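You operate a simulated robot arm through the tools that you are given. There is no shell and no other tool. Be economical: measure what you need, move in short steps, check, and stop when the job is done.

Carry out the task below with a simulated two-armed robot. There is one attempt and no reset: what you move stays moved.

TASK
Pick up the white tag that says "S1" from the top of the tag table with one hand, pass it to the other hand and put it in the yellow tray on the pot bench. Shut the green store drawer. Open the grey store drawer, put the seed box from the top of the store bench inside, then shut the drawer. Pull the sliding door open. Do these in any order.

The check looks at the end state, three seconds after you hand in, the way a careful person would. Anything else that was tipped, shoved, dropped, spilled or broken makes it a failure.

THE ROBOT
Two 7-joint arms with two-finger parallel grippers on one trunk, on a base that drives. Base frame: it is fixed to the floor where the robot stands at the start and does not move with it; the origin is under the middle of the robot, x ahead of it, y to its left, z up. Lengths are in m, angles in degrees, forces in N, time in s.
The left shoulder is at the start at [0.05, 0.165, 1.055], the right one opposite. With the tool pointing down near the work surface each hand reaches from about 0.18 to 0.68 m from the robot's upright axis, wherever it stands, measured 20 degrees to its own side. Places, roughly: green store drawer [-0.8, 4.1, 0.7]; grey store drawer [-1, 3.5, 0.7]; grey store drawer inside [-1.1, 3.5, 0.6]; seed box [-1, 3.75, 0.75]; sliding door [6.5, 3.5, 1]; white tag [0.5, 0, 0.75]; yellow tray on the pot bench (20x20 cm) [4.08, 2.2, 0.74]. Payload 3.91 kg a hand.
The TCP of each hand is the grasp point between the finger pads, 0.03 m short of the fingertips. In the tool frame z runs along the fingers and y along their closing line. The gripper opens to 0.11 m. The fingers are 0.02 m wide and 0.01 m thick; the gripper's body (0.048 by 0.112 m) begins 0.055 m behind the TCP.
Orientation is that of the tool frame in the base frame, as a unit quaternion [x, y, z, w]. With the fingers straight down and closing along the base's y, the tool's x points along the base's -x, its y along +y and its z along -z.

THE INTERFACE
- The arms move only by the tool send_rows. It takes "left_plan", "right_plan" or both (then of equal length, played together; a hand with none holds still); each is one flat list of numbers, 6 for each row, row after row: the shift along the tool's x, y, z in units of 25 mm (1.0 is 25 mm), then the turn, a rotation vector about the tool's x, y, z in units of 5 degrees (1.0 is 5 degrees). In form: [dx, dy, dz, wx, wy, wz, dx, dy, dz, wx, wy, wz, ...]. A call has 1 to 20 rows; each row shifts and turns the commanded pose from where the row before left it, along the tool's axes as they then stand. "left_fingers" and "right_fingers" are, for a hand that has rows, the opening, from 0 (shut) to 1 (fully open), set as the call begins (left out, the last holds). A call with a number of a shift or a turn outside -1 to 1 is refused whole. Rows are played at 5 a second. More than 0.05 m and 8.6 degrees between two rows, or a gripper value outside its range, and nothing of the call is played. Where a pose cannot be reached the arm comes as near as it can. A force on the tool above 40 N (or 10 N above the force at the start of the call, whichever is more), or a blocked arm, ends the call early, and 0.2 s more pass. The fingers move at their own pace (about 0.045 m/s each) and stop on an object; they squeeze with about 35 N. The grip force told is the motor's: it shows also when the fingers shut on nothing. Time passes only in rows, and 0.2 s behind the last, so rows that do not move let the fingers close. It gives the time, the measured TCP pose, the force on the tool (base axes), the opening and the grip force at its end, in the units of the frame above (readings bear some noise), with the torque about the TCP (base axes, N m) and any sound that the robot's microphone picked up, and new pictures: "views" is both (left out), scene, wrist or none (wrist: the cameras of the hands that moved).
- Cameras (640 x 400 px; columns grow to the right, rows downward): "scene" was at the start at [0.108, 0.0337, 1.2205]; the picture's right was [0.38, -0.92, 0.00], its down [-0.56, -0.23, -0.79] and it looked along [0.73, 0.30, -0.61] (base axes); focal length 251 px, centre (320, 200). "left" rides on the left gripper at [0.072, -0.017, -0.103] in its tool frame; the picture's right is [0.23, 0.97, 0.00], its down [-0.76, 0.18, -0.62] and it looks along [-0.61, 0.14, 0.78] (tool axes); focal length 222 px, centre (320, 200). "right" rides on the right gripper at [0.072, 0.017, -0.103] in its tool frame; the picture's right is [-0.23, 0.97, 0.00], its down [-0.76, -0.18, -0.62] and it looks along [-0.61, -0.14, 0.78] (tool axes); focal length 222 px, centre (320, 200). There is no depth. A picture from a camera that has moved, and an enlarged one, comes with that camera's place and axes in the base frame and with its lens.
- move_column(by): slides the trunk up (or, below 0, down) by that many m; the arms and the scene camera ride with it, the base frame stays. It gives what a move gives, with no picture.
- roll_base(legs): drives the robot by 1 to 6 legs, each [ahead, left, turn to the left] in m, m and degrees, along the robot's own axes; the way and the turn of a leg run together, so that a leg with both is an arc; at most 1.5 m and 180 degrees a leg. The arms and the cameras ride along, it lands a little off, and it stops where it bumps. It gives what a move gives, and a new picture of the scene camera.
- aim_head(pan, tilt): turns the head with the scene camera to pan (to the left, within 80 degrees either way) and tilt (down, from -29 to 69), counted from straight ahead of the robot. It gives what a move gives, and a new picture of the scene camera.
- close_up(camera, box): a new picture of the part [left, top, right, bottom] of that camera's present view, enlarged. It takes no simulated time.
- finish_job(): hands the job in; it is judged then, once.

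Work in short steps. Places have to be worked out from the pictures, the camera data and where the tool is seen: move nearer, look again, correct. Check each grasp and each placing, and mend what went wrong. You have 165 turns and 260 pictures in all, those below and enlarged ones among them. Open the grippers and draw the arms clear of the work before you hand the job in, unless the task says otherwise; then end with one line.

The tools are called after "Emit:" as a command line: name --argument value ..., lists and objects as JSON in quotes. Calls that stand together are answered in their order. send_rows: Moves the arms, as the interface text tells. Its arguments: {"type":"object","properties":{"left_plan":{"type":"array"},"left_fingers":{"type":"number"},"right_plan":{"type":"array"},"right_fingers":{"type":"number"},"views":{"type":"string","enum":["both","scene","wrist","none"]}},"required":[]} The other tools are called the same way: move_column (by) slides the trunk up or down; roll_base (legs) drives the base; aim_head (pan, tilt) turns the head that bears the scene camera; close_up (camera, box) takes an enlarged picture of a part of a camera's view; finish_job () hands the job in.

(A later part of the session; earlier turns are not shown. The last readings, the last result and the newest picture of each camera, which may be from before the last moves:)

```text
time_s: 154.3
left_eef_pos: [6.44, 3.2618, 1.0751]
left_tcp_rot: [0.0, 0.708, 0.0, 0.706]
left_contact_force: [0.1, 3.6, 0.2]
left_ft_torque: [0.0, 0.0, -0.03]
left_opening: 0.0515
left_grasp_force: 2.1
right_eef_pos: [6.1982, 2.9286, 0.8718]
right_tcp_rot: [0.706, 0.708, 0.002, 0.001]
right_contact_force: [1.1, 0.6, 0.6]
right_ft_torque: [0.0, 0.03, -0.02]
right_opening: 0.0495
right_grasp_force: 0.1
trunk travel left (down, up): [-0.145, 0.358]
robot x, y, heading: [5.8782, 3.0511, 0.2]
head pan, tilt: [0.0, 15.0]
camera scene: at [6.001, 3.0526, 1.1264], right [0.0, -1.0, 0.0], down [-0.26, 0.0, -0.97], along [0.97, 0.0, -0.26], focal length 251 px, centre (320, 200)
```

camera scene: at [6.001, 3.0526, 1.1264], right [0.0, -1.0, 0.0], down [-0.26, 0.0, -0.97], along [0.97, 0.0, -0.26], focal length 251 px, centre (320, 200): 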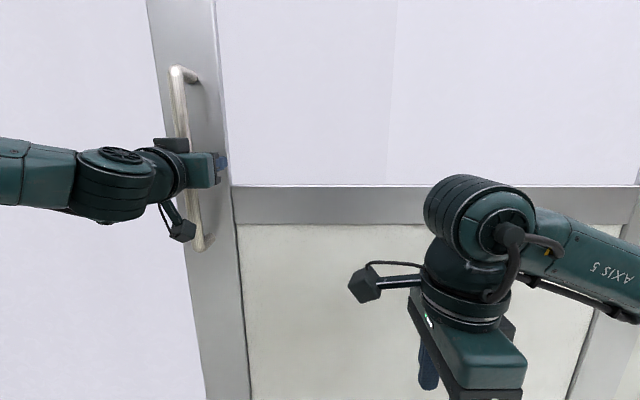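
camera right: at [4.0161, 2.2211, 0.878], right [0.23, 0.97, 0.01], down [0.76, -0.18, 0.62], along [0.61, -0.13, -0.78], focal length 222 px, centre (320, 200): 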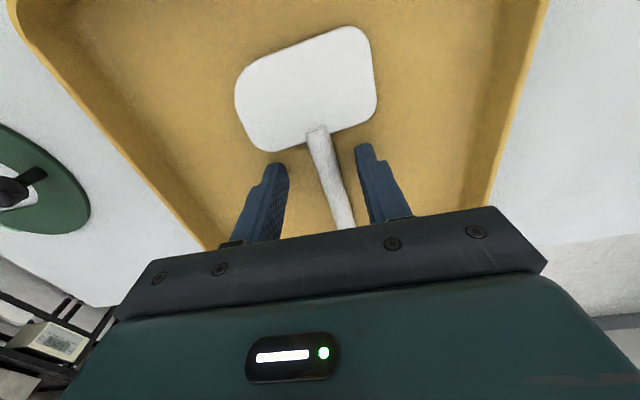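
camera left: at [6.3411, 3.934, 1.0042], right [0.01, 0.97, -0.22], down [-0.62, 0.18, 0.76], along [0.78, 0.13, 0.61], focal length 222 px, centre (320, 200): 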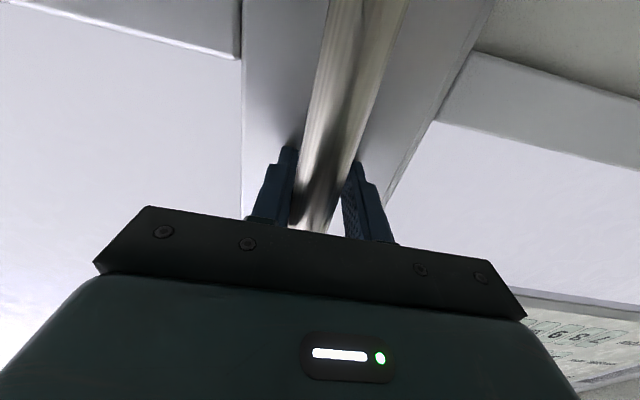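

About 0.69 m open so far. I continue in smaller steps to find the end stop.

Emit:
roll_base --legs '[[0, -0.15, 0]]'

Emit:
aim_head --pan 20 --tilt -10

```text
time_s: 156.2
left_eef_pos: [6.4415, 3.1116, 1.0752]
left_tcp_rot: [0.0, 0.708, 0.001, 0.707]
left_contact_force: [-0.2, -0.3, 0.6]
left_ft_torque: [0.01, 0.0, -0.01]
left_opening: 0.0491
left_grasp_force: 0.1
right_eef_pos: [6.1968, 2.7792, 0.8706]
right_tcp_rot: [0.705, 0.709, 0.003, 0.002]
right_contact_force: [0.1, -0.5, 0.0]
right_ft_torque: [-0.03, -0.03, -0.01]
right_opening: 0.0493
right_grasp_force: 0.0
trunk travel left (down, up): [-0.145, 0.358]
robot x, y, heading: [5.8797, 2.9004, 0.0]
head pan, tilt: [0.0, 15.0]
camera scene: at [6.0015, 2.9034, 1.1265], right [0.0, -1.0, 0.0], down [-0.26, 0.0, -0.97], along [0.97, 0.0, -0.26], focal length 251 px, centre (320, 200)
```

scene: 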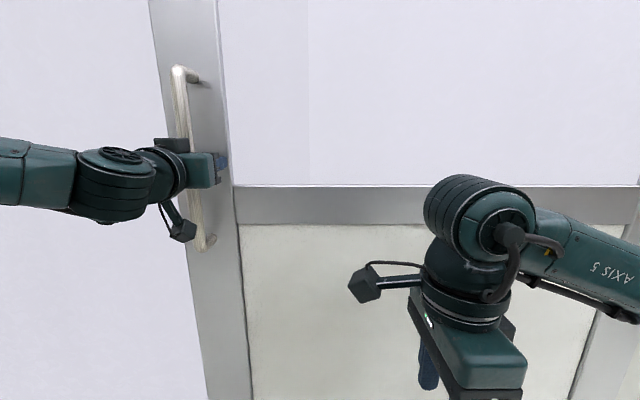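

```text
time_s: 157.1
left_eef_pos: [6.4405, 3.113, 1.0753]
left_tcp_rot: [0.0, 0.708, 0.001, 0.707]
left_contact_force: [0.2, -0.2, -0.4]
left_ft_torque: [-0.02, 0.02, 0.01]
left_opening: 0.0492
left_grasp_force: 0.1
right_eef_pos: [6.1984, 2.7786, 0.8705]
right_tcp_rot: [0.706, 0.708, 0.004, 0.002]
right_contact_force: [-0.5, -0.2, -0.3]
right_ft_torque: [0.0, -0.01, 0.0]
right_opening: 0.0496
right_grasp_force: 0.0
trunk travel left (down, up): [-0.145, 0.358]
robot x, y, heading: [5.8823, 2.9015, 0.0]
head pan, tilt: [20.0, -10.0]
camera scene: at [5.9873, 2.9321, 1.1658], right [0.34, -0.94, 0.0], down [0.16, 0.06, -0.98], along [0.92, 0.34, 0.17], focal length 251 px, centre (320, 200)
```

scene: 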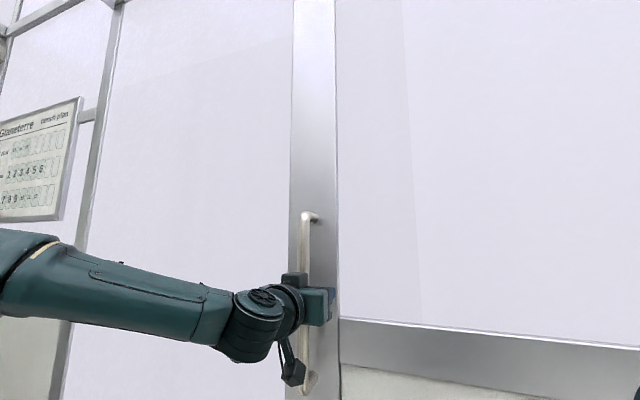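

Nearly the full width is open. I push another 10 cm to check for the end stop.

Emit:
roll_base --legs '[[0, -0.1, 0]]'

```text
time_s: 158.7
left_eef_pos: [6.4417, 3.0169, 1.075]
left_tcp_rot: [-0.002, 0.707, 0.001, 0.707]
left_contact_force: [-0.9, 16.0, 3.2]
left_ft_torque: [0.13, 0.03, -0.28]
left_opening: 0.0573
left_grasp_force: 7.8
right_eef_pos: [6.1985, 2.6811, 0.8722]
right_tcp_rot: [0.706, 0.708, 0.003, 0.003]
right_contact_force: [0.0, -1.3, -0.3]
right_ft_torque: [0.0, 0.01, -0.01]
right_opening: 0.0495
right_grasp_force: 0.0
trunk travel left (down, up): [-0.145, 0.358]
robot x, y, heading: [5.8826, 2.8027, 0.1]
head pan, tilt: [20.0, -10.0]
camera scene: at [5.9874, 2.8352, 1.1659], right [0.35, -0.94, 0.0], down [0.16, 0.06, -0.98], along [0.92, 0.34, 0.17], focal length 251 px, centre (320, 200)
```

scene: 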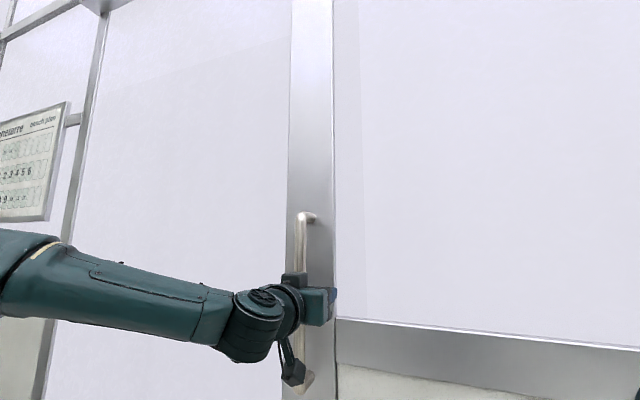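

A 16 N side load and spread fingers mean the end stop is reached. I relax sideways, open fully and withdraw backward.

Emit:
send_rows --left_plan '[0, 0.25, 0, 0, 0, 0, 0, 0, 0, 0, 0, 0, 0, 0, 0, 0, 0, 0, 0, 0, 0, 0, 0, 0]' --left_fingers 0.9 --views "none"

Emit:
send_rows --left_plan '[0, 0, -0.9, 0, 0, 0, 0, 0, -0.9, 0, 0, 0, 0, 0, -0.9, 0, 0, 0, 0, 0, -0.9, 0, 0, 0, 0, 0, -0.9, 0, 0, 0, 0, 0, -0.9, 0, 0, 0]' --views "none"

Emit:
roll_base --legs '[[-0.4, 0, 0]]'

```text
time_s: 159.7
left_eef_pos: [6.4412, 3.0212, 1.0752]
left_tcp_rot: [-0.002, 0.707, 0.001, 0.707]
left_contact_force: [-0.2, 0.2, -0.9]
left_ft_torque: [-0.02, -0.01, -0.01]
left_opening: 0.0992
left_grasp_force: 0.1
right_eef_pos: [6.2002, 2.681, 0.8715]
right_tcp_rot: [0.705, 0.709, 0.003, 0.002]
right_contact_force: [-0.4, 0.3, 0.5]
right_ft_torque: [0.01, 0.01, -0.02]
right_opening: 0.0494
right_grasp_force: 0.1
trunk travel left (down, up): [-0.145, 0.358]
robot x, y, heading: [5.8799, 2.8038, 0.2]
head pan, tilt: [20.0, -10.0]
```

```text
time_s: 161.1
left_eef_pos: [6.3059, 3.02, 1.0755]
left_tcp_rot: [-0.002, 0.707, 0.001, 0.707]
left_contact_force: [-0.1, -0.8, -0.5]
left_ft_torque: [0.01, 0.0, -0.03]
left_opening: 0.0991
left_grasp_force: 0.0
right_eef_pos: [6.1992, 2.6809, 0.8713]
right_tcp_rot: [0.705, 0.709, 0.003, 0.002]
right_contact_force: [-1.0, 1.0, 0.2]
right_ft_torque: [-0.03, -0.01, -0.01]
right_opening: 0.0494
right_grasp_force: 0.1
trunk travel left (down, up): [-0.145, 0.358]
robot x, y, heading: [5.8796, 2.8028, 0.5]
head pan, tilt: [20.0, -10.0]
```

```text
time_s: 163.5
left_eef_pos: [5.9101, 3.0194, 1.0746]
left_tcp_rot: [-0.004, 0.707, 0.004, 0.707]
left_contact_force: [0.3, 0.2, 0.2]
left_ft_torque: [-0.02, 0.02, -0.01]
left_opening: 0.099
left_grasp_force: 0.1
right_eef_pos: [5.8059, 2.6793, 0.8713]
right_tcp_rot: [0.702, 0.712, 0.003, 0.001]
right_contact_force: [0.0, 0.0, -0.2]
right_ft_torque: [0.0, -0.02, 0.0]
right_opening: 0.0496
right_grasp_force: 0.0
trunk travel left (down, up): [-0.145, 0.358]
robot x, y, heading: [5.4848, 2.8005, 0.8]
head pan, tilt: [20.0, -10.0]
camera scene: at [5.5925, 2.8308, 1.1659], right [0.35, -0.94, 0.0], down [0.16, 0.06, -0.98], along [0.92, 0.35, 0.17], focal length 251 px, centre (320, 200)
```

scene: 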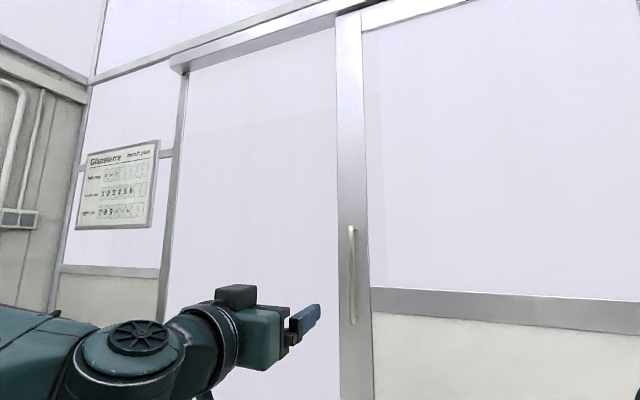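

The door is fully open. I drive back to the aisle: strafe right to y≈1.25, turn 180° and start down the aisle.

Emit:
roll_base --legs '[[0, -1.48, 0], [0, 0, 179], [1.3, 0, 0]]'

Emit:
aim_head --pan 0 --tilt 15

```text
time_s: 190.4
left_eef_pos: [3.7308, 1.1066, 1.0751]
left_tcp_rot: [0.707, -0.003, -0.707, -0.004]
left_contact_force: [0.0, 0.3, -0.1]
left_ft_torque: [-0.01, -0.01, 0.0]
left_opening: 0.0991
left_grasp_force: 0.0
right_eef_pos: [3.8432, 1.4427, 0.8722]
right_tcp_rot: [-0.703, 0.711, 0.002, -0.003]
right_contact_force: [-0.4, -0.2, -0.1]
right_ft_torque: [-0.02, 0.01, 0.01]
right_opening: 0.0492
right_grasp_force: 0.1
trunk travel left (down, up): [-0.145, 0.358]
robot x, y, heading: [4.1621, 1.3161, 179.6]
head pan, tilt: [20.0, -10.0]
camera scene: at [4.05, 1.2887, 1.1658], right [-0.33, 0.94, 0.0], down [-0.16, -0.06, -0.98], along [-0.93, -0.33, 0.17], focal length 251 px, centre (320, 200)
```

scene: 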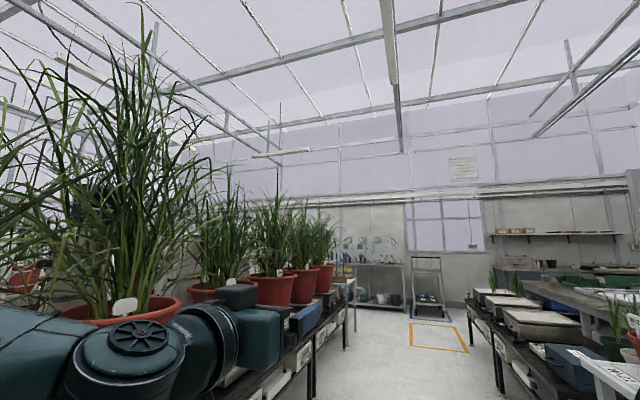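

```text
time_s: 191.3
left_eef_pos: [3.73, 1.1056, 1.0749]
left_tcp_rot: [-0.707, 0.004, 0.707, 0.004]
left_contact_force: [0.1, -0.5, -0.6]
left_ft_torque: [-0.01, 0.0, 0.01]
left_opening: 0.0988
left_grasp_force: 0.0
right_eef_pos: [3.8432, 1.4433, 0.8719]
right_tcp_rot: [-0.704, 0.71, 0.001, -0.003]
right_contact_force: [-0.1, 0.4, 0.5]
right_ft_torque: [0.02, -0.01, -0.02]
right_opening: 0.0497
right_grasp_force: 0.0
trunk travel left (down, up): [-0.145, 0.358]
robot x, y, heading: [4.1589, 1.3165, 179.5]
head pan, tilt: [0.0, 15.0]
camera scene: at [4.0361, 1.3176, 1.1265], right [0.01, 1.0, 0.0], down [0.26, 0.0, -0.97], along [-0.97, 0.01, -0.26], focal length 251 px, centre (320, 200)
```

scene: 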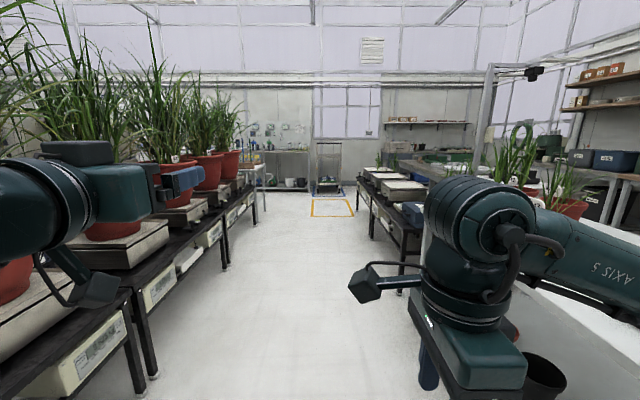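

The aisle is clear. I raise the trunk again for clearance and drive the length of the aisle.

Emit:
move_column --by 0.15

Emit:
roll_base --legs '[[1.4, 0, 0], [1.3, 0, 0]]'

```text
time_s: 193.1
left_eef_pos: [3.73, 1.1052, 1.2248]
left_tcp_rot: [-0.707, 0.003, 0.707, 0.003]
left_contact_force: [0.2, 0.1, -1.0]
left_ft_torque: [-0.04, -0.04, -0.03]
left_opening: 0.0989
left_grasp_force: 0.0
right_eef_pos: [3.8435, 1.4426, 1.0217]
right_tcp_rot: [-0.703, 0.711, 0.002, -0.002]
right_contact_force: [0.0, -0.4, -0.6]
right_ft_torque: [-0.02, 0.03, -0.03]
right_opening: 0.0496
right_grasp_force: 0.0
trunk travel left (down, up): [-0.295, 0.208]
robot x, y, heading: [4.1627, 1.3184, 179.6]
head pan, tilt: [0.0, 15.0]
```

```text
time_s: 206.2
left_eef_pos: [1.0162, 1.1604, 1.2255]
left_tcp_rot: [-0.707, 0.008, 0.707, 0.008]
left_contact_force: [0.3, -0.3, 0.7]
left_ft_torque: [0.01, -0.01, 0.01]
left_opening: 0.0991
left_grasp_force: 0.1
right_eef_pos: [1.1326, 1.4969, 1.0206]
right_tcp_rot: [-0.699, 0.715, 0.001, -0.003]
right_contact_force: [-0.1, 1.0, -0.6]
right_ft_torque: [-0.03, 0.0, -0.02]
right_opening: 0.0494
right_grasp_force: 0.1
trunk travel left (down, up): [-0.295, 0.208]
robot x, y, heading: [1.4474, 1.3665, 178.8]
head pan, tilt: [0.0, 15.0]
camera scene: at [1.3241, 1.3687, 1.2764], right [0.02, 1.0, 0.0], down [0.26, -0.01, -0.97], along [-0.97, 0.02, -0.26], focal length 251 px, centre (320, 200)
```

scene: 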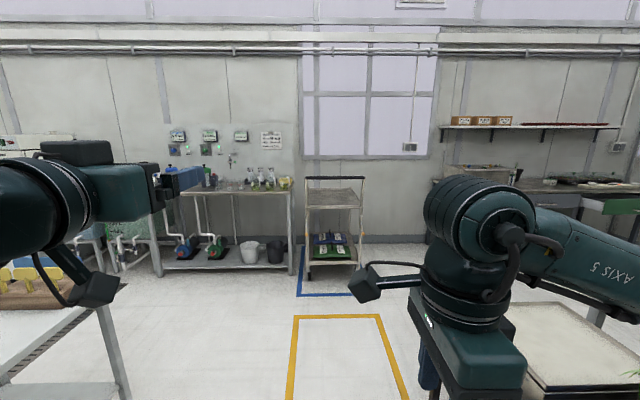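

I continue to x≈−0.12, then strafe right (toward +y) along the gap to the store bench.

Emit:
roll_base --legs '[[1.3, 0, 1.2], [0.27, 0, 0], [0, -1.1, 0]]'

```text
time_s: 223.6
left_eef_pos: [-0.5398, 2.2269, 1.2256]
left_tcp_rot: [0.707, 0.007, -0.707, 0.006]
left_contact_force: [0.6, 0.8, -0.6]
left_ft_torque: [0.03, -0.02, 0.02]
left_opening: 0.0988
left_grasp_force: 0.1
right_eef_pos: [-0.4377, 2.5672, 1.0216]
right_tcp_rot: [0.714, -0.7, -0.002, 0.003]
right_contact_force: [-0.8, 0.8, -0.2]
right_ft_torque: [-0.01, -0.02, -0.01]
right_opening: 0.0493
right_grasp_force: 0.1
trunk travel left (down, up): [-0.295, 0.208]
robot x, y, heading: [-0.1182, 2.4489, -178.9]
head pan, tilt: [0.0, 15.0]
camera scene: at [-0.2417, 2.4475, 1.2765], right [-0.02, 1.0, 0.0], down [0.26, 0.0, -0.97], along [-0.97, -0.02, -0.26], focal length 251 px, centre (320, 200)
```

scene: 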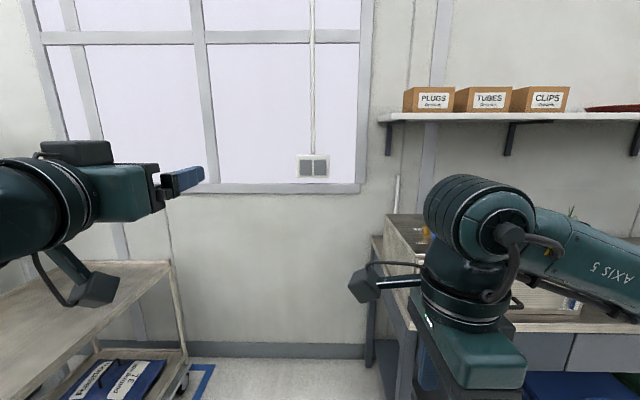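

I strafe another 0.8 m and look down at the store bench.

Emit:
roll_base --legs '[[0, -0.8, -1]]'

Emit:
aim_head --pan -15 --tilt 35

```text
time_s: 230.9
left_eef_pos: [-0.5499, 3.0301, 1.2253]
left_tcp_rot: [-0.707, 0.003, 0.707, 0.003]
left_contact_force: [0.1, -0.6, -0.6]
left_ft_torque: [0.03, 0.02, 0.0]
left_opening: 0.0992
left_grasp_force: 0.0
right_eef_pos: [-0.4371, 3.3673, 1.0218]
right_tcp_rot: [-0.703, 0.711, 0.002, -0.003]
right_contact_force: [-0.7, 0.1, -0.2]
right_ft_torque: [0.0, -0.01, 0.0]
right_opening: 0.0495
right_grasp_force: 0.1
trunk travel left (down, up): [-0.295, 0.208]
robot x, y, heading: [-0.1213, 3.2423, 179.2]
head pan, tilt: [0.0, 15.0]
camera scene: at [-0.2453, 3.2421, 1.2765], right [0.01, 1.0, 0.0], down [0.26, 0.0, -0.97], along [-0.97, 0.01, -0.26], focal length 251 px, centre (320, 200)
```

scene: 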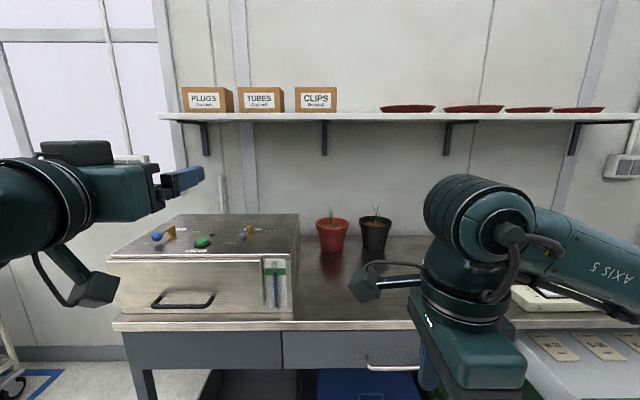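

```text
time_s: 231.7
left_eef_pos: [-0.5501, 3.0299, 1.2251]
left_tcp_rot: [-0.707, 0.004, 0.707, 0.004]
left_contact_force: [-0.3, 0.1, 0.0]
left_ft_torque: [0.03, 0.0, -0.01]
left_opening: 0.0988
left_grasp_force: 0.1
right_eef_pos: [-0.4376, 3.3678, 1.0219]
right_tcp_rot: [-0.703, 0.711, 0.002, -0.002]
right_contact_force: [0.8, 0.7, 0.6]
right_ft_torque: [0.01, 0.03, -0.01]
right_opening: 0.0495
right_grasp_force: 0.1
trunk travel left (down, up): [-0.295, 0.208]
robot x, y, heading: [-0.122, 3.2423, 179.2]
head pan, tilt: [-15.0, 35.0]
camera scene: at [-0.2368, 3.2647, 1.2445], right [0.27, 0.96, 0.0], down [0.55, -0.15, -0.82], along [-0.79, 0.22, -0.57], focal length 251 px, centre (320, 200)
```

scene: 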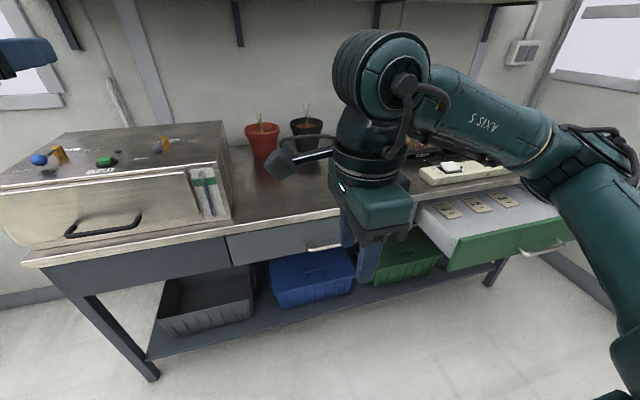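

The green drawer stands out with its front at x≈−0.66, y 3.87–4.29, z≈0.55–0.70. I'll push it shut with the closed left hand pointing forward, so I strafe to y≈4.2 first.

Emit:
roll_base --legs '[[0, -0.93, 0]]'

Emit:
aim_head --pan 10 --tilt 40

```text
time_s: 240.4
left_eef_pos: [-0.5481, 3.9678, 1.225]
left_tcp_rot: [-0.707, -0.006, 0.707, -0.005]
left_contact_force: [-0.1, 0.7, 0.2]
left_ft_torque: [0.02, -0.02, 0.01]
left_opening: 0.099
left_grasp_force: 0.0
right_eef_pos: [-0.4439, 4.308, 1.0214]
right_tcp_rot: [0.713, -0.701, -0.001, 0.002]
right_contact_force: [0.0, -0.4, 0.6]
right_ft_torque: [-0.03, 0.0, -0.02]
right_opening: 0.0497
right_grasp_force: 0.0
trunk travel left (down, up): [-0.295, 0.208]
robot x, y, heading: [-0.122, 4.1861, -179.1]
head pan, tilt: [-15.0, 35.0]
camera scene: at [-0.2403, 4.2101, 1.2445], right [0.24, 0.97, 0.0], down [0.56, -0.14, -0.82], along [-0.79, 0.2, -0.57], focal length 251 px, centre (320, 200)
```

scene: 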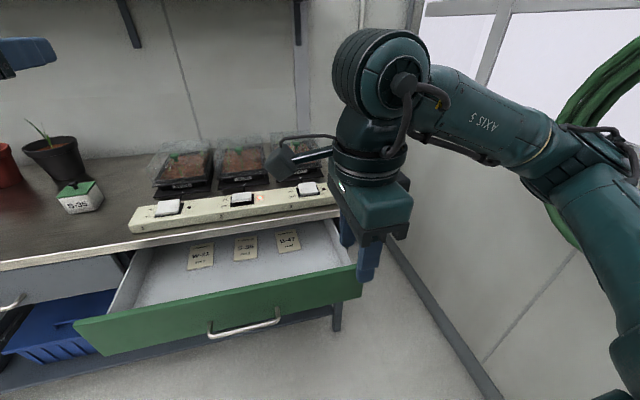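

```text
time_s: 241.3
left_eef_pos: [-0.5475, 3.9668, 1.225]
left_tcp_rot: [-0.707, -0.005, 0.707, -0.005]
left_contact_force: [0.5, 0.3, 0.2]
left_ft_torque: [0.03, -0.01, -0.04]
left_opening: 0.0988
left_grasp_force: 0.1
right_eef_pos: [-0.4445, 4.3085, 1.021]
right_tcp_rot: [0.713, -0.702, -0.001, 0.003]
right_contact_force: [0.0, 0.7, 1.0]
right_ft_torque: [0.0, 0.04, 0.0]
right_opening: 0.0496
right_grasp_force: 0.1
trunk travel left (down, up): [-0.295, 0.208]
robot x, y, heading: [-0.1231, 4.19, -179.1]
head pan, tilt: [10.0, 40.0]
camera scene: at [-0.2383, 4.1726, 1.2369], right [-0.19, 0.98, 0.0], down [0.63, 0.12, -0.77], along [-0.75, -0.14, -0.64], focal length 251 px, centre (320, 200)
```

scene: 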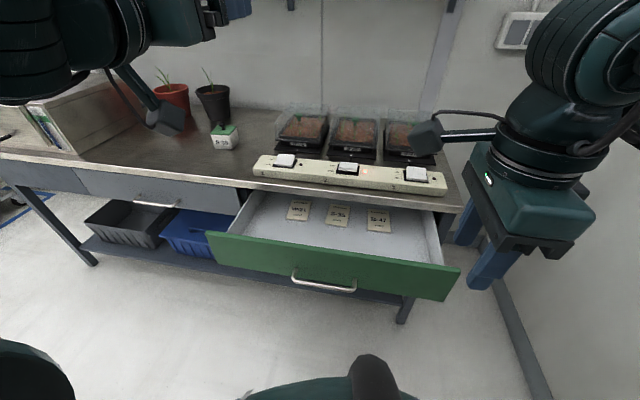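

The full view confirms the green front spans y≈3.76–4.45, with its handle at y≈4.1. I lower the trunk and the closed left hand to panel height, z≈0.65, in front of it.

Emit:
move_column --by -0.22

Emit:
send_rows --left_plan '[0.9, 0, 0, 0, 0, 0, 0.9, 0, 0, 0, 0, 0, 0.9, 0, 0, 0, 0, 0, 0.9, 0, 0, 0, 0, 0, 0.9, 0, 0, 0, 0, 0, 0.9, 0, 0, 0, 0, 0, 0.9, 0, 0, 0, 0, 0, 0.9, 0, 0, 0, 0, 0, 0.9, 0, 0, 0, 0, 0, 0.9, 0, 0, 0, 0, 0, 0.9, 0, 0, 0, 0, 0, 0.9, 0, 0, 0, 0, 0, 0.9, 0, 0, 0, 0, 0, 0.9, 0, 0, 0, 0, 0]' --left_fingers 0 --views "both"

```text
time_s: 243.6
left_eef_pos: [-0.5479, 3.9654, 1.0043]
left_tcp_rot: [0.707, 0.005, -0.707, 0.006]
left_contact_force: [0.0, 1.1, 0.5]
left_ft_torque: [0.0, 0.0, 0.0]
left_opening: 0.0991
left_grasp_force: 0.0
right_eef_pos: [-0.4448, 4.3072, 0.8015]
right_tcp_rot: [0.713, -0.701, -0.002, 0.002]
right_contact_force: [-0.1, 0.6, 0.2]
right_ft_torque: [0.01, 0.03, 0.02]
right_opening: 0.0495
right_grasp_force: 0.0
trunk travel left (down, up): [-0.075, 0.428]
robot x, y, heading: [-0.1264, 4.1842, -178.7]
head pan, tilt: [10.0, 40.0]
```

```text
time_s: 246.6
left_eef_pos: [-0.5787, 3.9685, 0.9188]
left_tcp_rot: [-0.707, -0.006, 0.707, -0.005]
left_contact_force: [0.6, -0.5, -0.3]
left_ft_torque: [-0.02, 0.01, -0.03]
left_opening: 0.0
left_grasp_force: 35.3
left hand out of reach, approached as far as the arm can: row 2, 3, 4, 5, 6, 7, 8, 9, 10, 11, 12, 13, 14
right_eef_pos: [-0.4446, 4.309, 0.802]
right_tcp_rot: [0.713, -0.702, -0.002, 0.003]
right_contact_force: [0.2, 0.1, 0.1]
right_ft_torque: [0.0, 0.0, 0.0]
right_opening: 0.0496
right_grasp_force: 0.0
trunk travel left (down, up): [-0.075, 0.428]
robot x, y, heading: [-0.1237, 4.1909, -179.2]
head pan, tilt: [10.0, 40.0]
camera scene: at [-0.2383, 4.1725, 1.0169], right [-0.19, 0.98, 0.0], down [0.63, 0.12, -0.77], along [-0.75, -0.14, -0.64], focal length 251 px, centre (320, 200)
camera left: at [-0.4751, 3.9889, 0.8466], right [0.01, -0.97, -0.23], down [0.63, -0.17, 0.76], along [-0.78, -0.15, 0.61], focal length 222 px, centre (320, 200)
```

scene: 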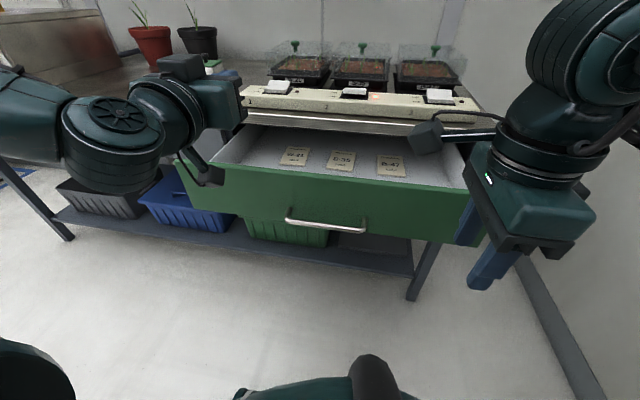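
left: 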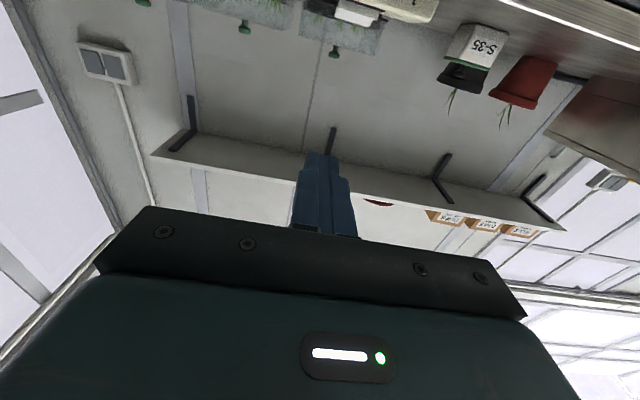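

In this orientation the hand can't go lower. I tilt it to 45° down, which still leads with the fingertips, and descend just in front of the panel.

Emit:
send_rows --left_plan '[0, 0, -0.3, 0, 1, 0, 0, 0, -0.3, 0, 1, 0, 0, 0, -0.3, 0, 1, 0, 0, 0, 0, 0, 1, 0, 0, 0, 0, 0, 1, 0, 0, 0, 0, 0, 1, 0, 0, 0, 0, 0, 1, 0, 0, 0, 0, 0, 1, 0, 0, 0, 0, 0, 1, 0, 0.8, 0, 0.8, 0, 0, 0, 0.8, 0, 0.8, 0, 0, 0, 0.8, 0, 0.8, 0, 0, 0, 0.8, 0, 0.8, 0, 0, 0, 0.8, 0, 0.8, 0, 0, 0]' --views "both"

```text
time_s: 249.6
left_eef_pos: [-0.5531, 3.9673, 0.7789]
left_tcp_rot: [0.924, 0.007, -0.383, 0.003]
left_contact_force: [0.1, -0.6, -0.5]
left_ft_torque: [-0.01, -0.06, 0.01]
left_opening: 0.0
left_grasp_force: 34.4
right_eef_pos: [-0.4433, 4.3082, 0.8026]
right_tcp_rot: [0.713, -0.701, -0.002, 0.003]
right_contact_force: [0.2, 0.5, -0.1]
right_ft_torque: [0.03, 0.04, 0.0]
right_opening: 0.0492
right_grasp_force: 0.0
trunk travel left (down, up): [-0.075, 0.428]
robot x, y, heading: [-0.1231, 4.1875, -179.2]
head pan, tilt: [10.0, 40.0]
camera scene: at [-0.2383, 4.1725, 1.0169], right [-0.19, 0.98, 0.0], down [0.63, 0.12, -0.77], along [-0.75, -0.15, -0.64], focal length 251 px, centre (320, 200)
camera left: at [-0.4292, 3.9889, 0.8011], right [0.18, -0.97, -0.16], down [-0.1, -0.18, 0.98], along [-0.98, -0.16, -0.12], focal length 222 px, centre (320, 200)
```

scene: 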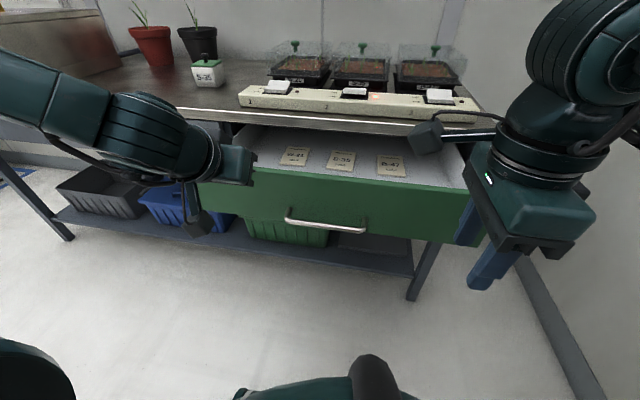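
left: 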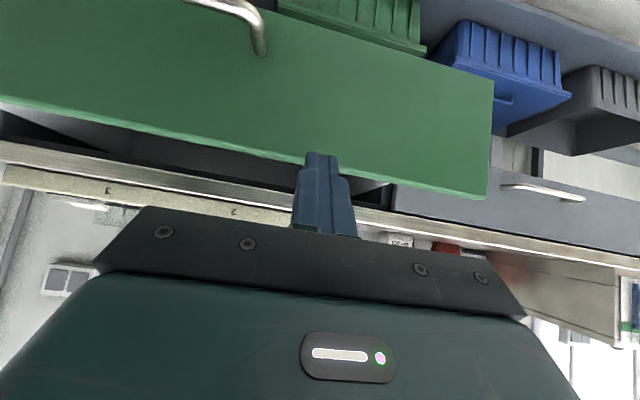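

That works: the panel top is at z≈0.72 and the panel face at x≈−0.645. I go down another 8 cm and make first contact by advancing.

Emit:
send_rows --left_plan '[0.8, 0, 0.8, 0, 0, 0, 0.8, 0, 0.8, 0, 0, 0, 0.8, 0, 0.8, 0, 0, 0, -0.5, 0, 0.5, 0, 0, 0, -0.5, 0, 0.5, 0, 0, 0, -0.5, 0, 0.5, 0, 0, 0]' --views "both"

```text
time_s: 251.0
left_eef_pos: [-0.6097, 3.9687, 0.6957]
left_tcp_rot: [0.924, 0.006, -0.383, 0.003]
left_contact_force: [0.2, -0.6, 0.3]
left_ft_torque: [0.0, -0.01, 0.0]
left_opening: 0.0
left_grasp_force: 35.3
right_eef_pos: [-0.4448, 4.3074, 0.802]
right_tcp_rot: [0.712, -0.702, -0.002, 0.002]
right_contact_force: [0.1, 0.1, 0.0]
right_ft_torque: [-0.01, 0.01, -0.01]
right_opening: 0.0495
right_grasp_force: 0.1
trunk travel left (down, up): [-0.075, 0.428]
robot x, y, heading: [-0.1237, 4.1881, -178.9]
head pan, tilt: [10.0, 40.0]
camera scene: at [-0.2383, 4.1725, 1.0169], right [-0.19, 0.98, 0.0], down [0.63, 0.12, -0.77], along [-0.75, -0.14, -0.64], focal length 251 px, centre (320, 200)
camera left: at [-0.4841, 3.9887, 0.717], right [0.17, -0.97, -0.16], down [-0.09, -0.18, 0.98], along [-0.98, -0.16, -0.12], focal length 222 px, centre (320, 200)
```

scene: 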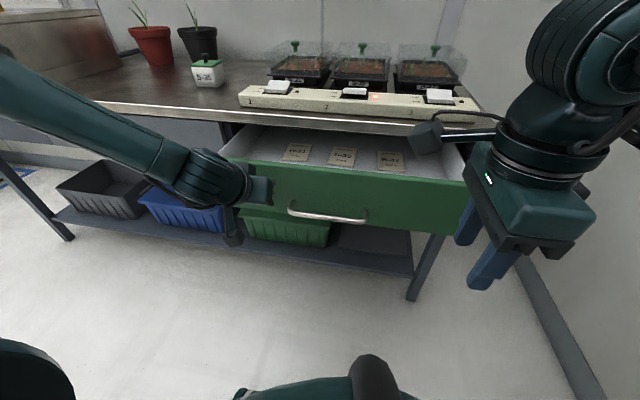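
left: 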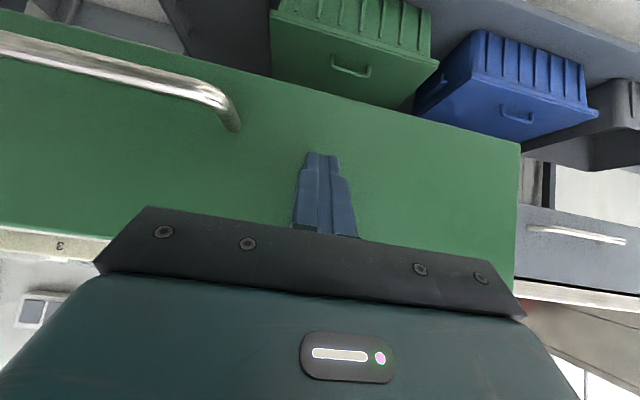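

The fingertips are at the panel. I raise the right hand for clearance and drive the base gently forward to push the drawer in.

Emit:
send_rows --right_plan '[0, -0.5, -0.9, 0, 0, 0, 0, -0.5, -0.9, 0, 0, 0, 0, -0.5, -0.9, 0, 0, 0, 0, -0.5, -0.9, 0, 0, 0, 0, 0, -0.9, 0, 0, 0]' --views "none"

Emit:
roll_base --legs '[[0.12, 0, 0]]'

```text
time_s: 252.2
left_eef_pos: [-0.6098, 3.9693, 0.6945]
left_tcp_rot: [0.924, 0.006, -0.383, 0.002]
left_contact_force: [0.3, -0.7, 0.2]
left_ft_torque: [0.02, 0.01, 0.0]
left_opening: 0.0001
left_grasp_force: 35.5
right_eef_pos: [-0.3935, 4.3084, 0.9149]
right_tcp_rot: [0.713, -0.702, -0.001, 0.002]
right_contact_force: [-0.7, 0.3, -1.6]
right_ft_torque: [-0.03, 0.0, 0.02]
right_opening: 0.0496
right_grasp_force: 0.0
trunk travel left (down, up): [-0.075, 0.428]
robot x, y, heading: [-0.1246, 4.1878, -179.3]
head pan, tilt: [10.0, 40.0]
```

```text
time_s: 253.4
left_eef_pos: [-0.7282, 3.9656, 0.695]
left_tcp_rot: [0.924, 0.007, -0.383, 0.004]
left_contact_force: [1.6, -0.1, -0.1]
left_ft_torque: [0.0, 0.01, 0.0]
left_opening: 0.0
left_grasp_force: 34.5
right_eef_pos: [-0.5132, 4.3067, 0.9146]
right_tcp_rot: [0.713, -0.702, -0.002, 0.003]
right_contact_force: [-0.6, -0.1, 1.1]
right_ft_torque: [0.0, -0.01, -0.02]
right_opening: 0.0496
right_grasp_force: 0.0
trunk travel left (down, up): [-0.075, 0.428]
robot x, y, heading: [-0.2451, 4.1834, -179.2]
head pan, tilt: [10.0, 40.0]
camera scene: at [-0.3579, 4.1703, 1.0169], right [-0.19, 0.98, 0.0], down [0.63, 0.12, -0.77], along [-0.75, -0.15, -0.64], focal length 251 px, centre (320, 200)
```

scene: 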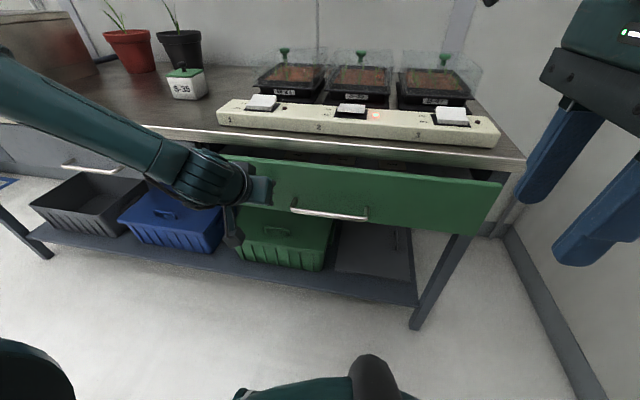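

The drawer slides in easily. I continue in small increments.

Emit:
roll_base --legs '[[0.05, 0, 0]]'

```text
time_s: 254.4
left_eef_pos: [-0.7764, 3.9632, 0.695]
left_tcp_rot: [0.924, 0.007, -0.383, 0.004]
left_contact_force: [-0.2, -0.5, 0.9]
left_ft_torque: [0.02, -0.01, 0.02]
left_opening: 0.0001
left_grasp_force: 35.0
right_eef_pos: [-0.5631, 4.305, 0.9134]
right_tcp_rot: [0.714, -0.7, -0.001, 0.004]
right_contact_force: [0.6, -1.1, 0.7]
right_ft_torque: [-0.01, -0.03, 0.0]
right_opening: 0.0495
right_grasp_force: 0.2
trunk travel left (down, up): [-0.075, 0.428]
robot x, y, heading: [-0.295, 4.1873, -178.9]
head pan, tilt: [10.0, 40.0]
camera scene: at [-0.4079, 4.1694, 1.0169], right [-0.19, 0.98, 0.0], down [0.63, 0.12, -0.77], along [-0.75, -0.15, -0.64], focal length 251 px, centre (320, 200)
```

scene: 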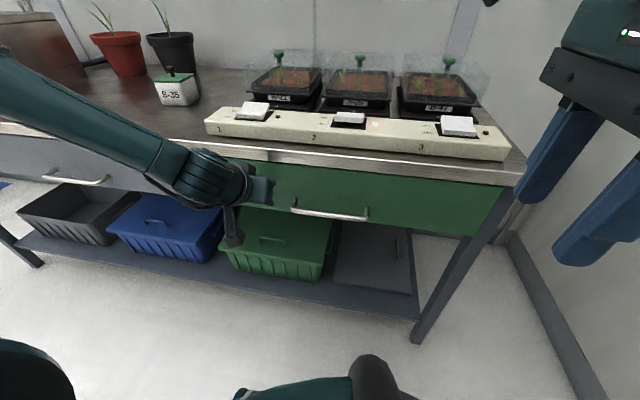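

Nearly flush. I finish with arm steps of about 5 mm, watching the contact force.

Emit:
send_rows --left_plan '[-0.15, 0, 0.15, 0, 0, 0, -0.15, 0, 0.15, 0, 0, 0, -0.15, 0, 0.15, 0, 0, 0, -0.15, 0, 0.15, 0, 0, 0, -0.15, 0, 0.15, 0, 0, 0, -0.15, 0, 0.15, 0, 0, 0]' --views "both"

```text
time_s: 255.5
left_eef_pos: [-0.7932, 3.9648, 0.6908]
left_tcp_rot: [0.926, 0.007, -0.377, 0.003]
left_contact_force: [11.9, -0.7, 4.5]
left_ft_torque: [0.03, -0.06, -0.05]
left_opening: 0.0
left_grasp_force: 34.3
right_eef_pos: [-0.5628, 4.3049, 0.9143]
right_tcp_rot: [0.714, -0.7, -0.003, 0.004]
right_contact_force: [0.1, 0.1, 0.0]
right_ft_torque: [-0.03, 0.0, 0.01]
right_opening: 0.0498
right_grasp_force: 0.1
trunk travel left (down, up): [-0.075, 0.428]
robot x, y, heading: [-0.2902, 4.1858, -178.9]
head pan, tilt: [10.0, 40.0]
stopped in row 5 (left hand): the force on the tool passed its limit at 49 N (the readings are from after the stop); the commanded pose is now the measured one
camera scene: at [-0.4064, 4.1692, 1.017], right [-0.19, 0.98, 0.0], down [0.63, 0.12, -0.77], along [-0.75, -0.15, -0.64], focal length 251 px, centre (320, 200)
camera left: at [-0.6694, 3.9843, 0.7155], right [0.18, -0.97, -0.16], down [-0.11, -0.18, 0.98], along [-0.98, -0.16, -0.14], focal length 222 px, centre (320, 200)
```

scene: 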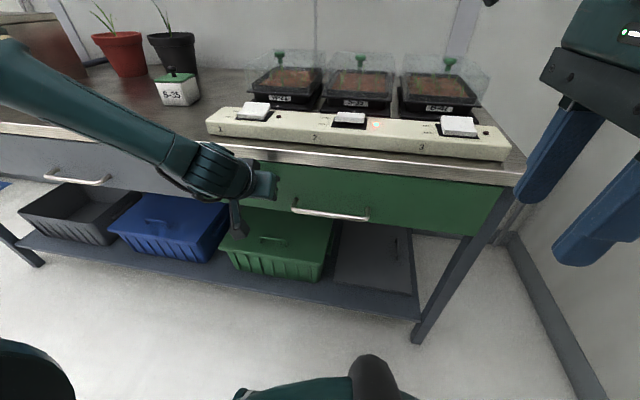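
left: 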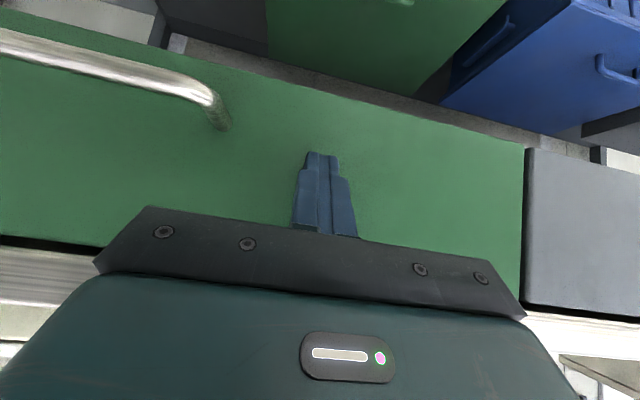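

The drawer hit its end stop and is flush with the neighbouring grey panel. I back off and strafe left so the left hand faces the grey handle (y≈3.51, z≈0.68).

Emit:
roll_base --legs '[[-0.15, 0, 0], [0, 0.45, -1]]'

Emit:
send_rows --left_plan '[0, 0, 0, 0, 0, -1, 0, 0, 0, 0, 0, -1, 0, 0, 0, 0, 0, -1, 0, 0, 0, 0, 0, -1, 0, 0, 0, 0, 0, -1, 0, 0, 0, 0, 0, -1, 0, 0, 0, 0, 0, -1, 0, 0, 0, 0, 0, -1, 0, 0, 0, 0, 0, -1, 0, 0, 0, 0, 0, -1, 0, 0, 0, 0, 0, -1, 0, 0, 0, 0, 0, -1, 0, 0, 0, 0, 0, -1, 0, 0, 0, 0, 0, -1, 0, 0, 0, 0, 0, -1, 0, 0, 0, 0, 0, -1, 0, 0, 0, 0, 0, -1, 0, 0, 0, 0, 0, -1]' --left_fingers 0.5 --views "both"

```text
time_s: 260.9
left_eef_pos: [-0.6484, 3.5285, 0.6917]
left_tcp_rot: [0.926, -0.003, -0.377, 0.0]
left_contact_force: [0.4, -0.4, 0.6]
left_ft_torque: [0.0, -0.06, 0.03]
left_opening: 0.0002
left_grasp_force: 34.7
right_eef_pos: [-0.4084, 3.8622, 0.9135]
right_tcp_rot: [-0.705, 0.709, 0.001, -0.003]
right_contact_force: [-0.1, -0.9, -0.3]
right_ft_torque: [0.0, 0.01, 0.03]
right_opening: 0.0498
right_grasp_force: 0.1
trunk travel left (down, up): [-0.075, 0.428]
robot x, y, heading: [-0.1414, 3.739, 179.8]
head pan, tilt: [10.0, 40.0]
camera scene: at [-0.2551, 3.7235, 1.0169], right [-0.17, 0.99, 0.0], down [0.63, 0.11, -0.77], along [-0.76, -0.13, -0.64], focal length 251 px, centre (320, 200)
```

scene: 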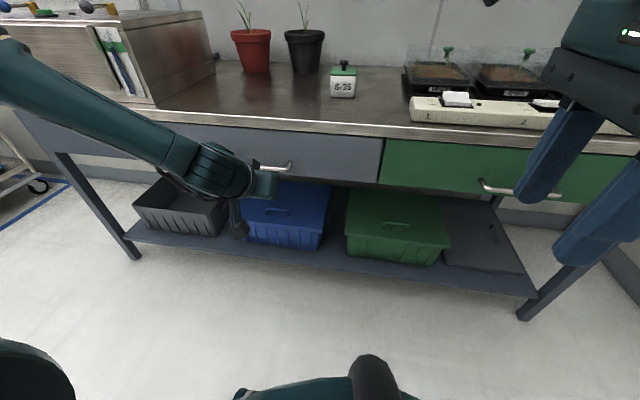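

```text
time_s: 264.8
left_eef_pos: [-0.6483, 3.5293, 0.693]
left_tcp_rot: [0.657, 0.653, -0.265, -0.268]
left_contact_force: [0.0, -0.4, 0.0]
left_ft_torque: [-0.02, -0.01, 0.01]
left_opening: 0.0552
left_grasp_force: 0.0
right_eef_pos: [-0.4073, 3.8618, 0.9142]
right_tcp_rot: [-0.705, 0.709, 0.002, -0.003]
right_contact_force: [0.9, 0.4, 0.3]
right_ft_torque: [-0.03, 0.0, -0.01]
right_opening: 0.0494
right_grasp_force: 0.1
trunk travel left (down, up): [-0.075, 0.428]
robot x, y, heading: [-0.1415, 3.7367, 179.9]
head pan, tilt: [10.0, 40.0]
camera scene: at [-0.2551, 3.7235, 1.0169], right [-0.17, 0.99, 0.0], down [0.63, 0.11, -0.77], along [-0.76, -0.13, -0.64], focal length 251 px, centre (320, 200)
camera left: at [-0.5868, 3.6016, 0.7782], right [0.7, 0.22, -0.68], down [0.56, -0.77, 0.32], along [-0.45, -0.6, -0.66], focal length 222 px, centre (320, 200)
```

scene: 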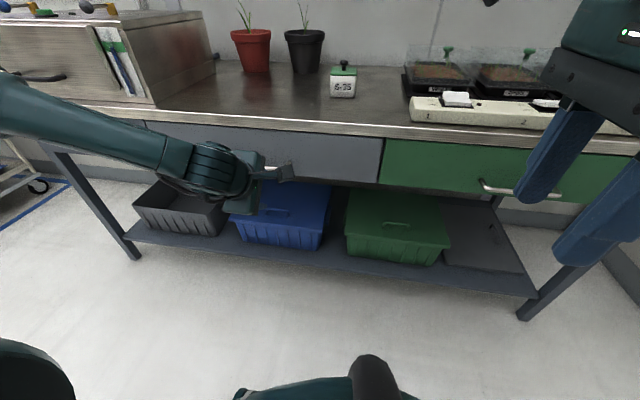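
left: 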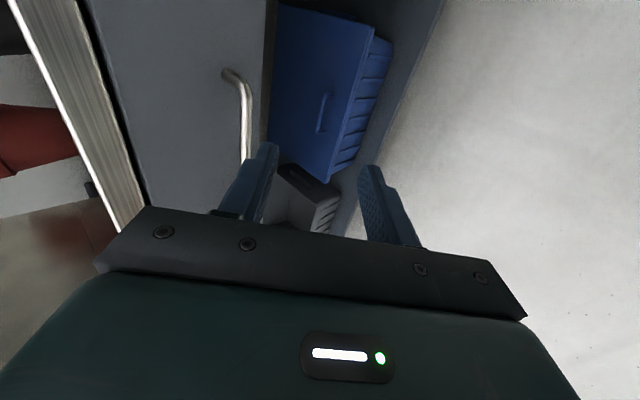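

The wrist is now turned so the fingers close across the horizontal bar. I drive 6 cm closer and shift up along the closing line before advancing.

Emit:
roll_base --legs '[[0.06, 0.02, 0]]'

Emit:
send_rows --left_plan '[0, -0.7, 0, 0, 0, 0, 0, -0.7, 0, 0, 0, 0]' --left_fingers 0.42 --views "both"

```text
time_s: 265.7
left_eef_pos: [-0.7073, 3.5084, 0.6934]
left_tcp_rot: [0.657, 0.652, -0.266, -0.268]
left_contact_force: [0.0, -0.2, -0.5]
left_ft_torque: [0.0, 0.0, -0.03]
left_opening: 0.0552
left_grasp_force: 0.0
right_eef_pos: [-0.4675, 3.8437, 0.9143]
right_tcp_rot: [-0.705, 0.709, 0.001, -0.003]
right_contact_force: [-0.2, -0.2, 0.3]
right_ft_torque: [-0.03, -0.02, -0.02]
right_opening: 0.0496
right_grasp_force: 0.0
trunk travel left (down, up): [-0.075, 0.428]
robot x, y, heading: [-0.1997, 3.7231, 179.8]
head pan, tilt: [10.0, 40.0]
camera scene: at [-0.3139, 3.7041, 1.0169], right [-0.17, 0.99, 0.0], down [0.63, 0.11, -0.77], along [-0.76, -0.13, -0.64], focal length 251 px, centre (320, 200)
```

scene: 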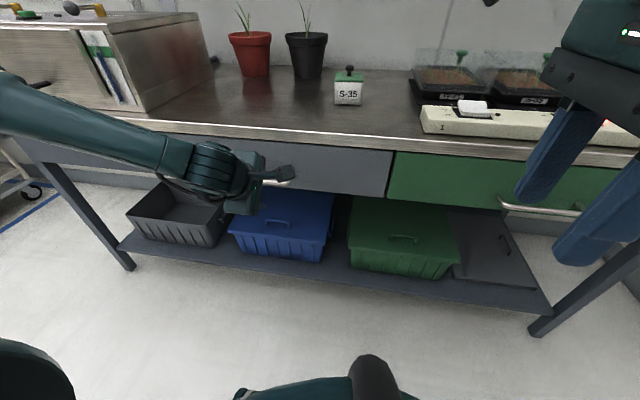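

```text
time_s: 266.3
left_eef_pos: [-0.732, 3.5097, 0.7163]
left_tcp_rot: [0.658, 0.652, -0.265, -0.268]
left_contact_force: [0.4, 0.1, -0.4]
left_ft_torque: [-0.01, -0.01, 0.0]
left_opening: 0.0463
left_grasp_force: 0.1
right_eef_pos: [-0.4677, 3.843, 0.914]
right_tcp_rot: [-0.705, 0.709, 0.003, -0.004]
right_contact_force: [-0.9, 0.2, -0.2]
right_ft_torque: [-0.01, 0.01, -0.02]
right_opening: 0.0495
right_grasp_force: 0.2
trunk travel left (down, up): [-0.075, 0.428]
robot x, y, heading: [-0.202, 3.7173, 180.0]
head pan, tilt: [10.0, 40.0]
camera scene: at [-0.314, 3.7041, 1.0169], right [-0.17, 0.99, 0.0], down [0.63, 0.11, -0.77], along [-0.76, -0.13, -0.64], focal length 251 px, centre (320, 200)
camera left: at [-0.6704, 3.5827, 0.803], right [0.7, 0.22, -0.68], down [0.56, -0.77, 0.32], along [-0.45, -0.6, -0.66], focal length 222 px, centre (320, 200)
```

scene: 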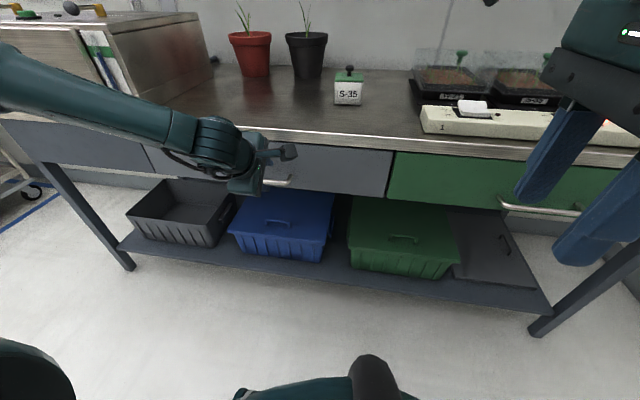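
left: 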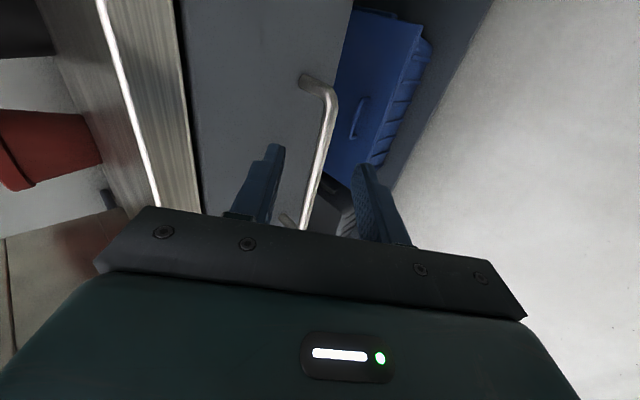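

The bar lies right on the grasp axis. I advance 4.5 cm and look again.

Emit:
send_rows --left_plan '[0, 0, 0.6, 0, 0, 0, 0, 0, 0.6, 0, 0, 0, 0, 0, 0.6, 0, 0, 0]' --views "wrist"

```text
time_s: 267.1
left_eef_pos: [-0.7618, 3.5115, 0.6858]
left_tcp_rot: [0.657, 0.652, -0.266, -0.268]
left_contact_force: [0.1, 0.0, -0.2]
left_ft_torque: [0.0, 0.01, 0.04]
left_opening: 0.0464
left_grasp_force: 0.0
right_eef_pos: [-0.466, 3.8431, 0.9135]
right_tcp_rot: [-0.706, 0.708, 0.002, -0.003]
right_contact_force: [-0.4, -0.6, -0.3]
right_ft_torque: [-0.02, 0.01, 0.02]
right_opening: 0.0494
right_grasp_force: 0.1
trunk travel left (down, up): [-0.075, 0.428]
robot x, y, heading: [-0.1982, 3.7192, 179.8]
head pan, tilt: [10.0, 40.0]
camera left: at [-0.7011, 3.5838, 0.7714], right [0.7, 0.22, -0.68], down [0.56, -0.77, 0.32], along [-0.45, -0.6, -0.66], focal length 222 px, centre (320, 200)
```

left: 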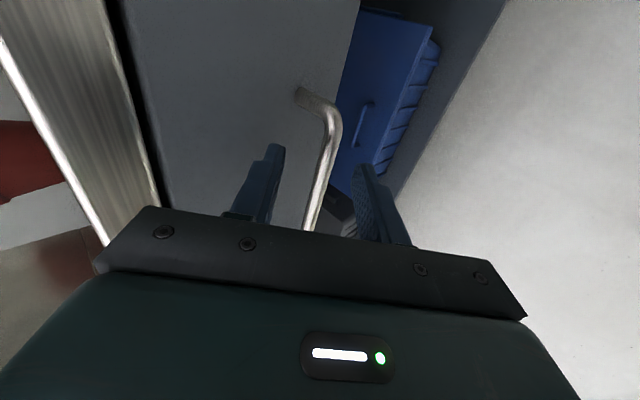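

I close the fingers on the bar.

Emit:
send_rows --left_plan '[0, 0, 0, 0, 0, 0, 0, 0, 0, 0, 0, 0, 0, 0, 0, 0, 0, 0, 0, 0, 0, 0, 0, 0, 0, 0, 0, 0, 0, 0]' --left_fingers 0 --views "wrist"

```text
time_s: 268.3
left_eef_pos: [-0.7624, 3.511, 0.6855]
left_tcp_rot: [0.658, 0.652, -0.265, -0.267]
left_contact_force: [-0.3, -0.3, 0.0]
left_ft_torque: [0.02, 0.0, 0.03]
left_opening: 0.0
left_grasp_force: 35.2
right_eef_pos: [-0.4671, 3.8427, 0.9143]
right_tcp_rot: [-0.705, 0.709, 0.001, -0.003]
right_contact_force: [0.3, 0.4, 0.3]
right_ft_torque: [-0.01, 0.01, -0.03]
right_opening: 0.0495
right_grasp_force: 0.0
trunk travel left (down, up): [-0.075, 0.428]
robot x, y, heading: [-0.1992, 3.7148, 179.6]
head pan, tilt: [10.0, 40.0]
camera left: at [-0.7009, 3.5839, 0.7714], right [0.7, 0.22, -0.68], down [0.56, -0.77, 0.32], along [-0.45, -0.6, -0.66], focal length 222 px, centre (320, 200)
```

left: 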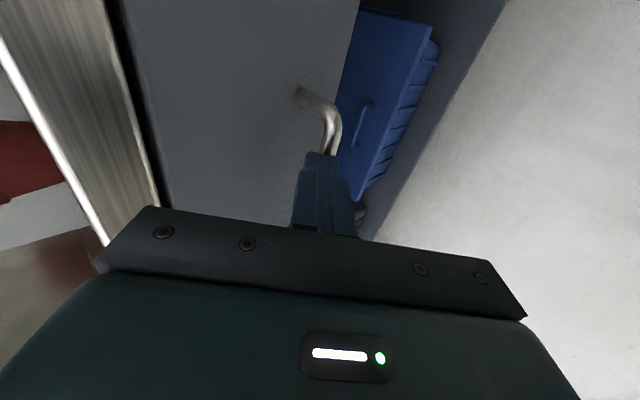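

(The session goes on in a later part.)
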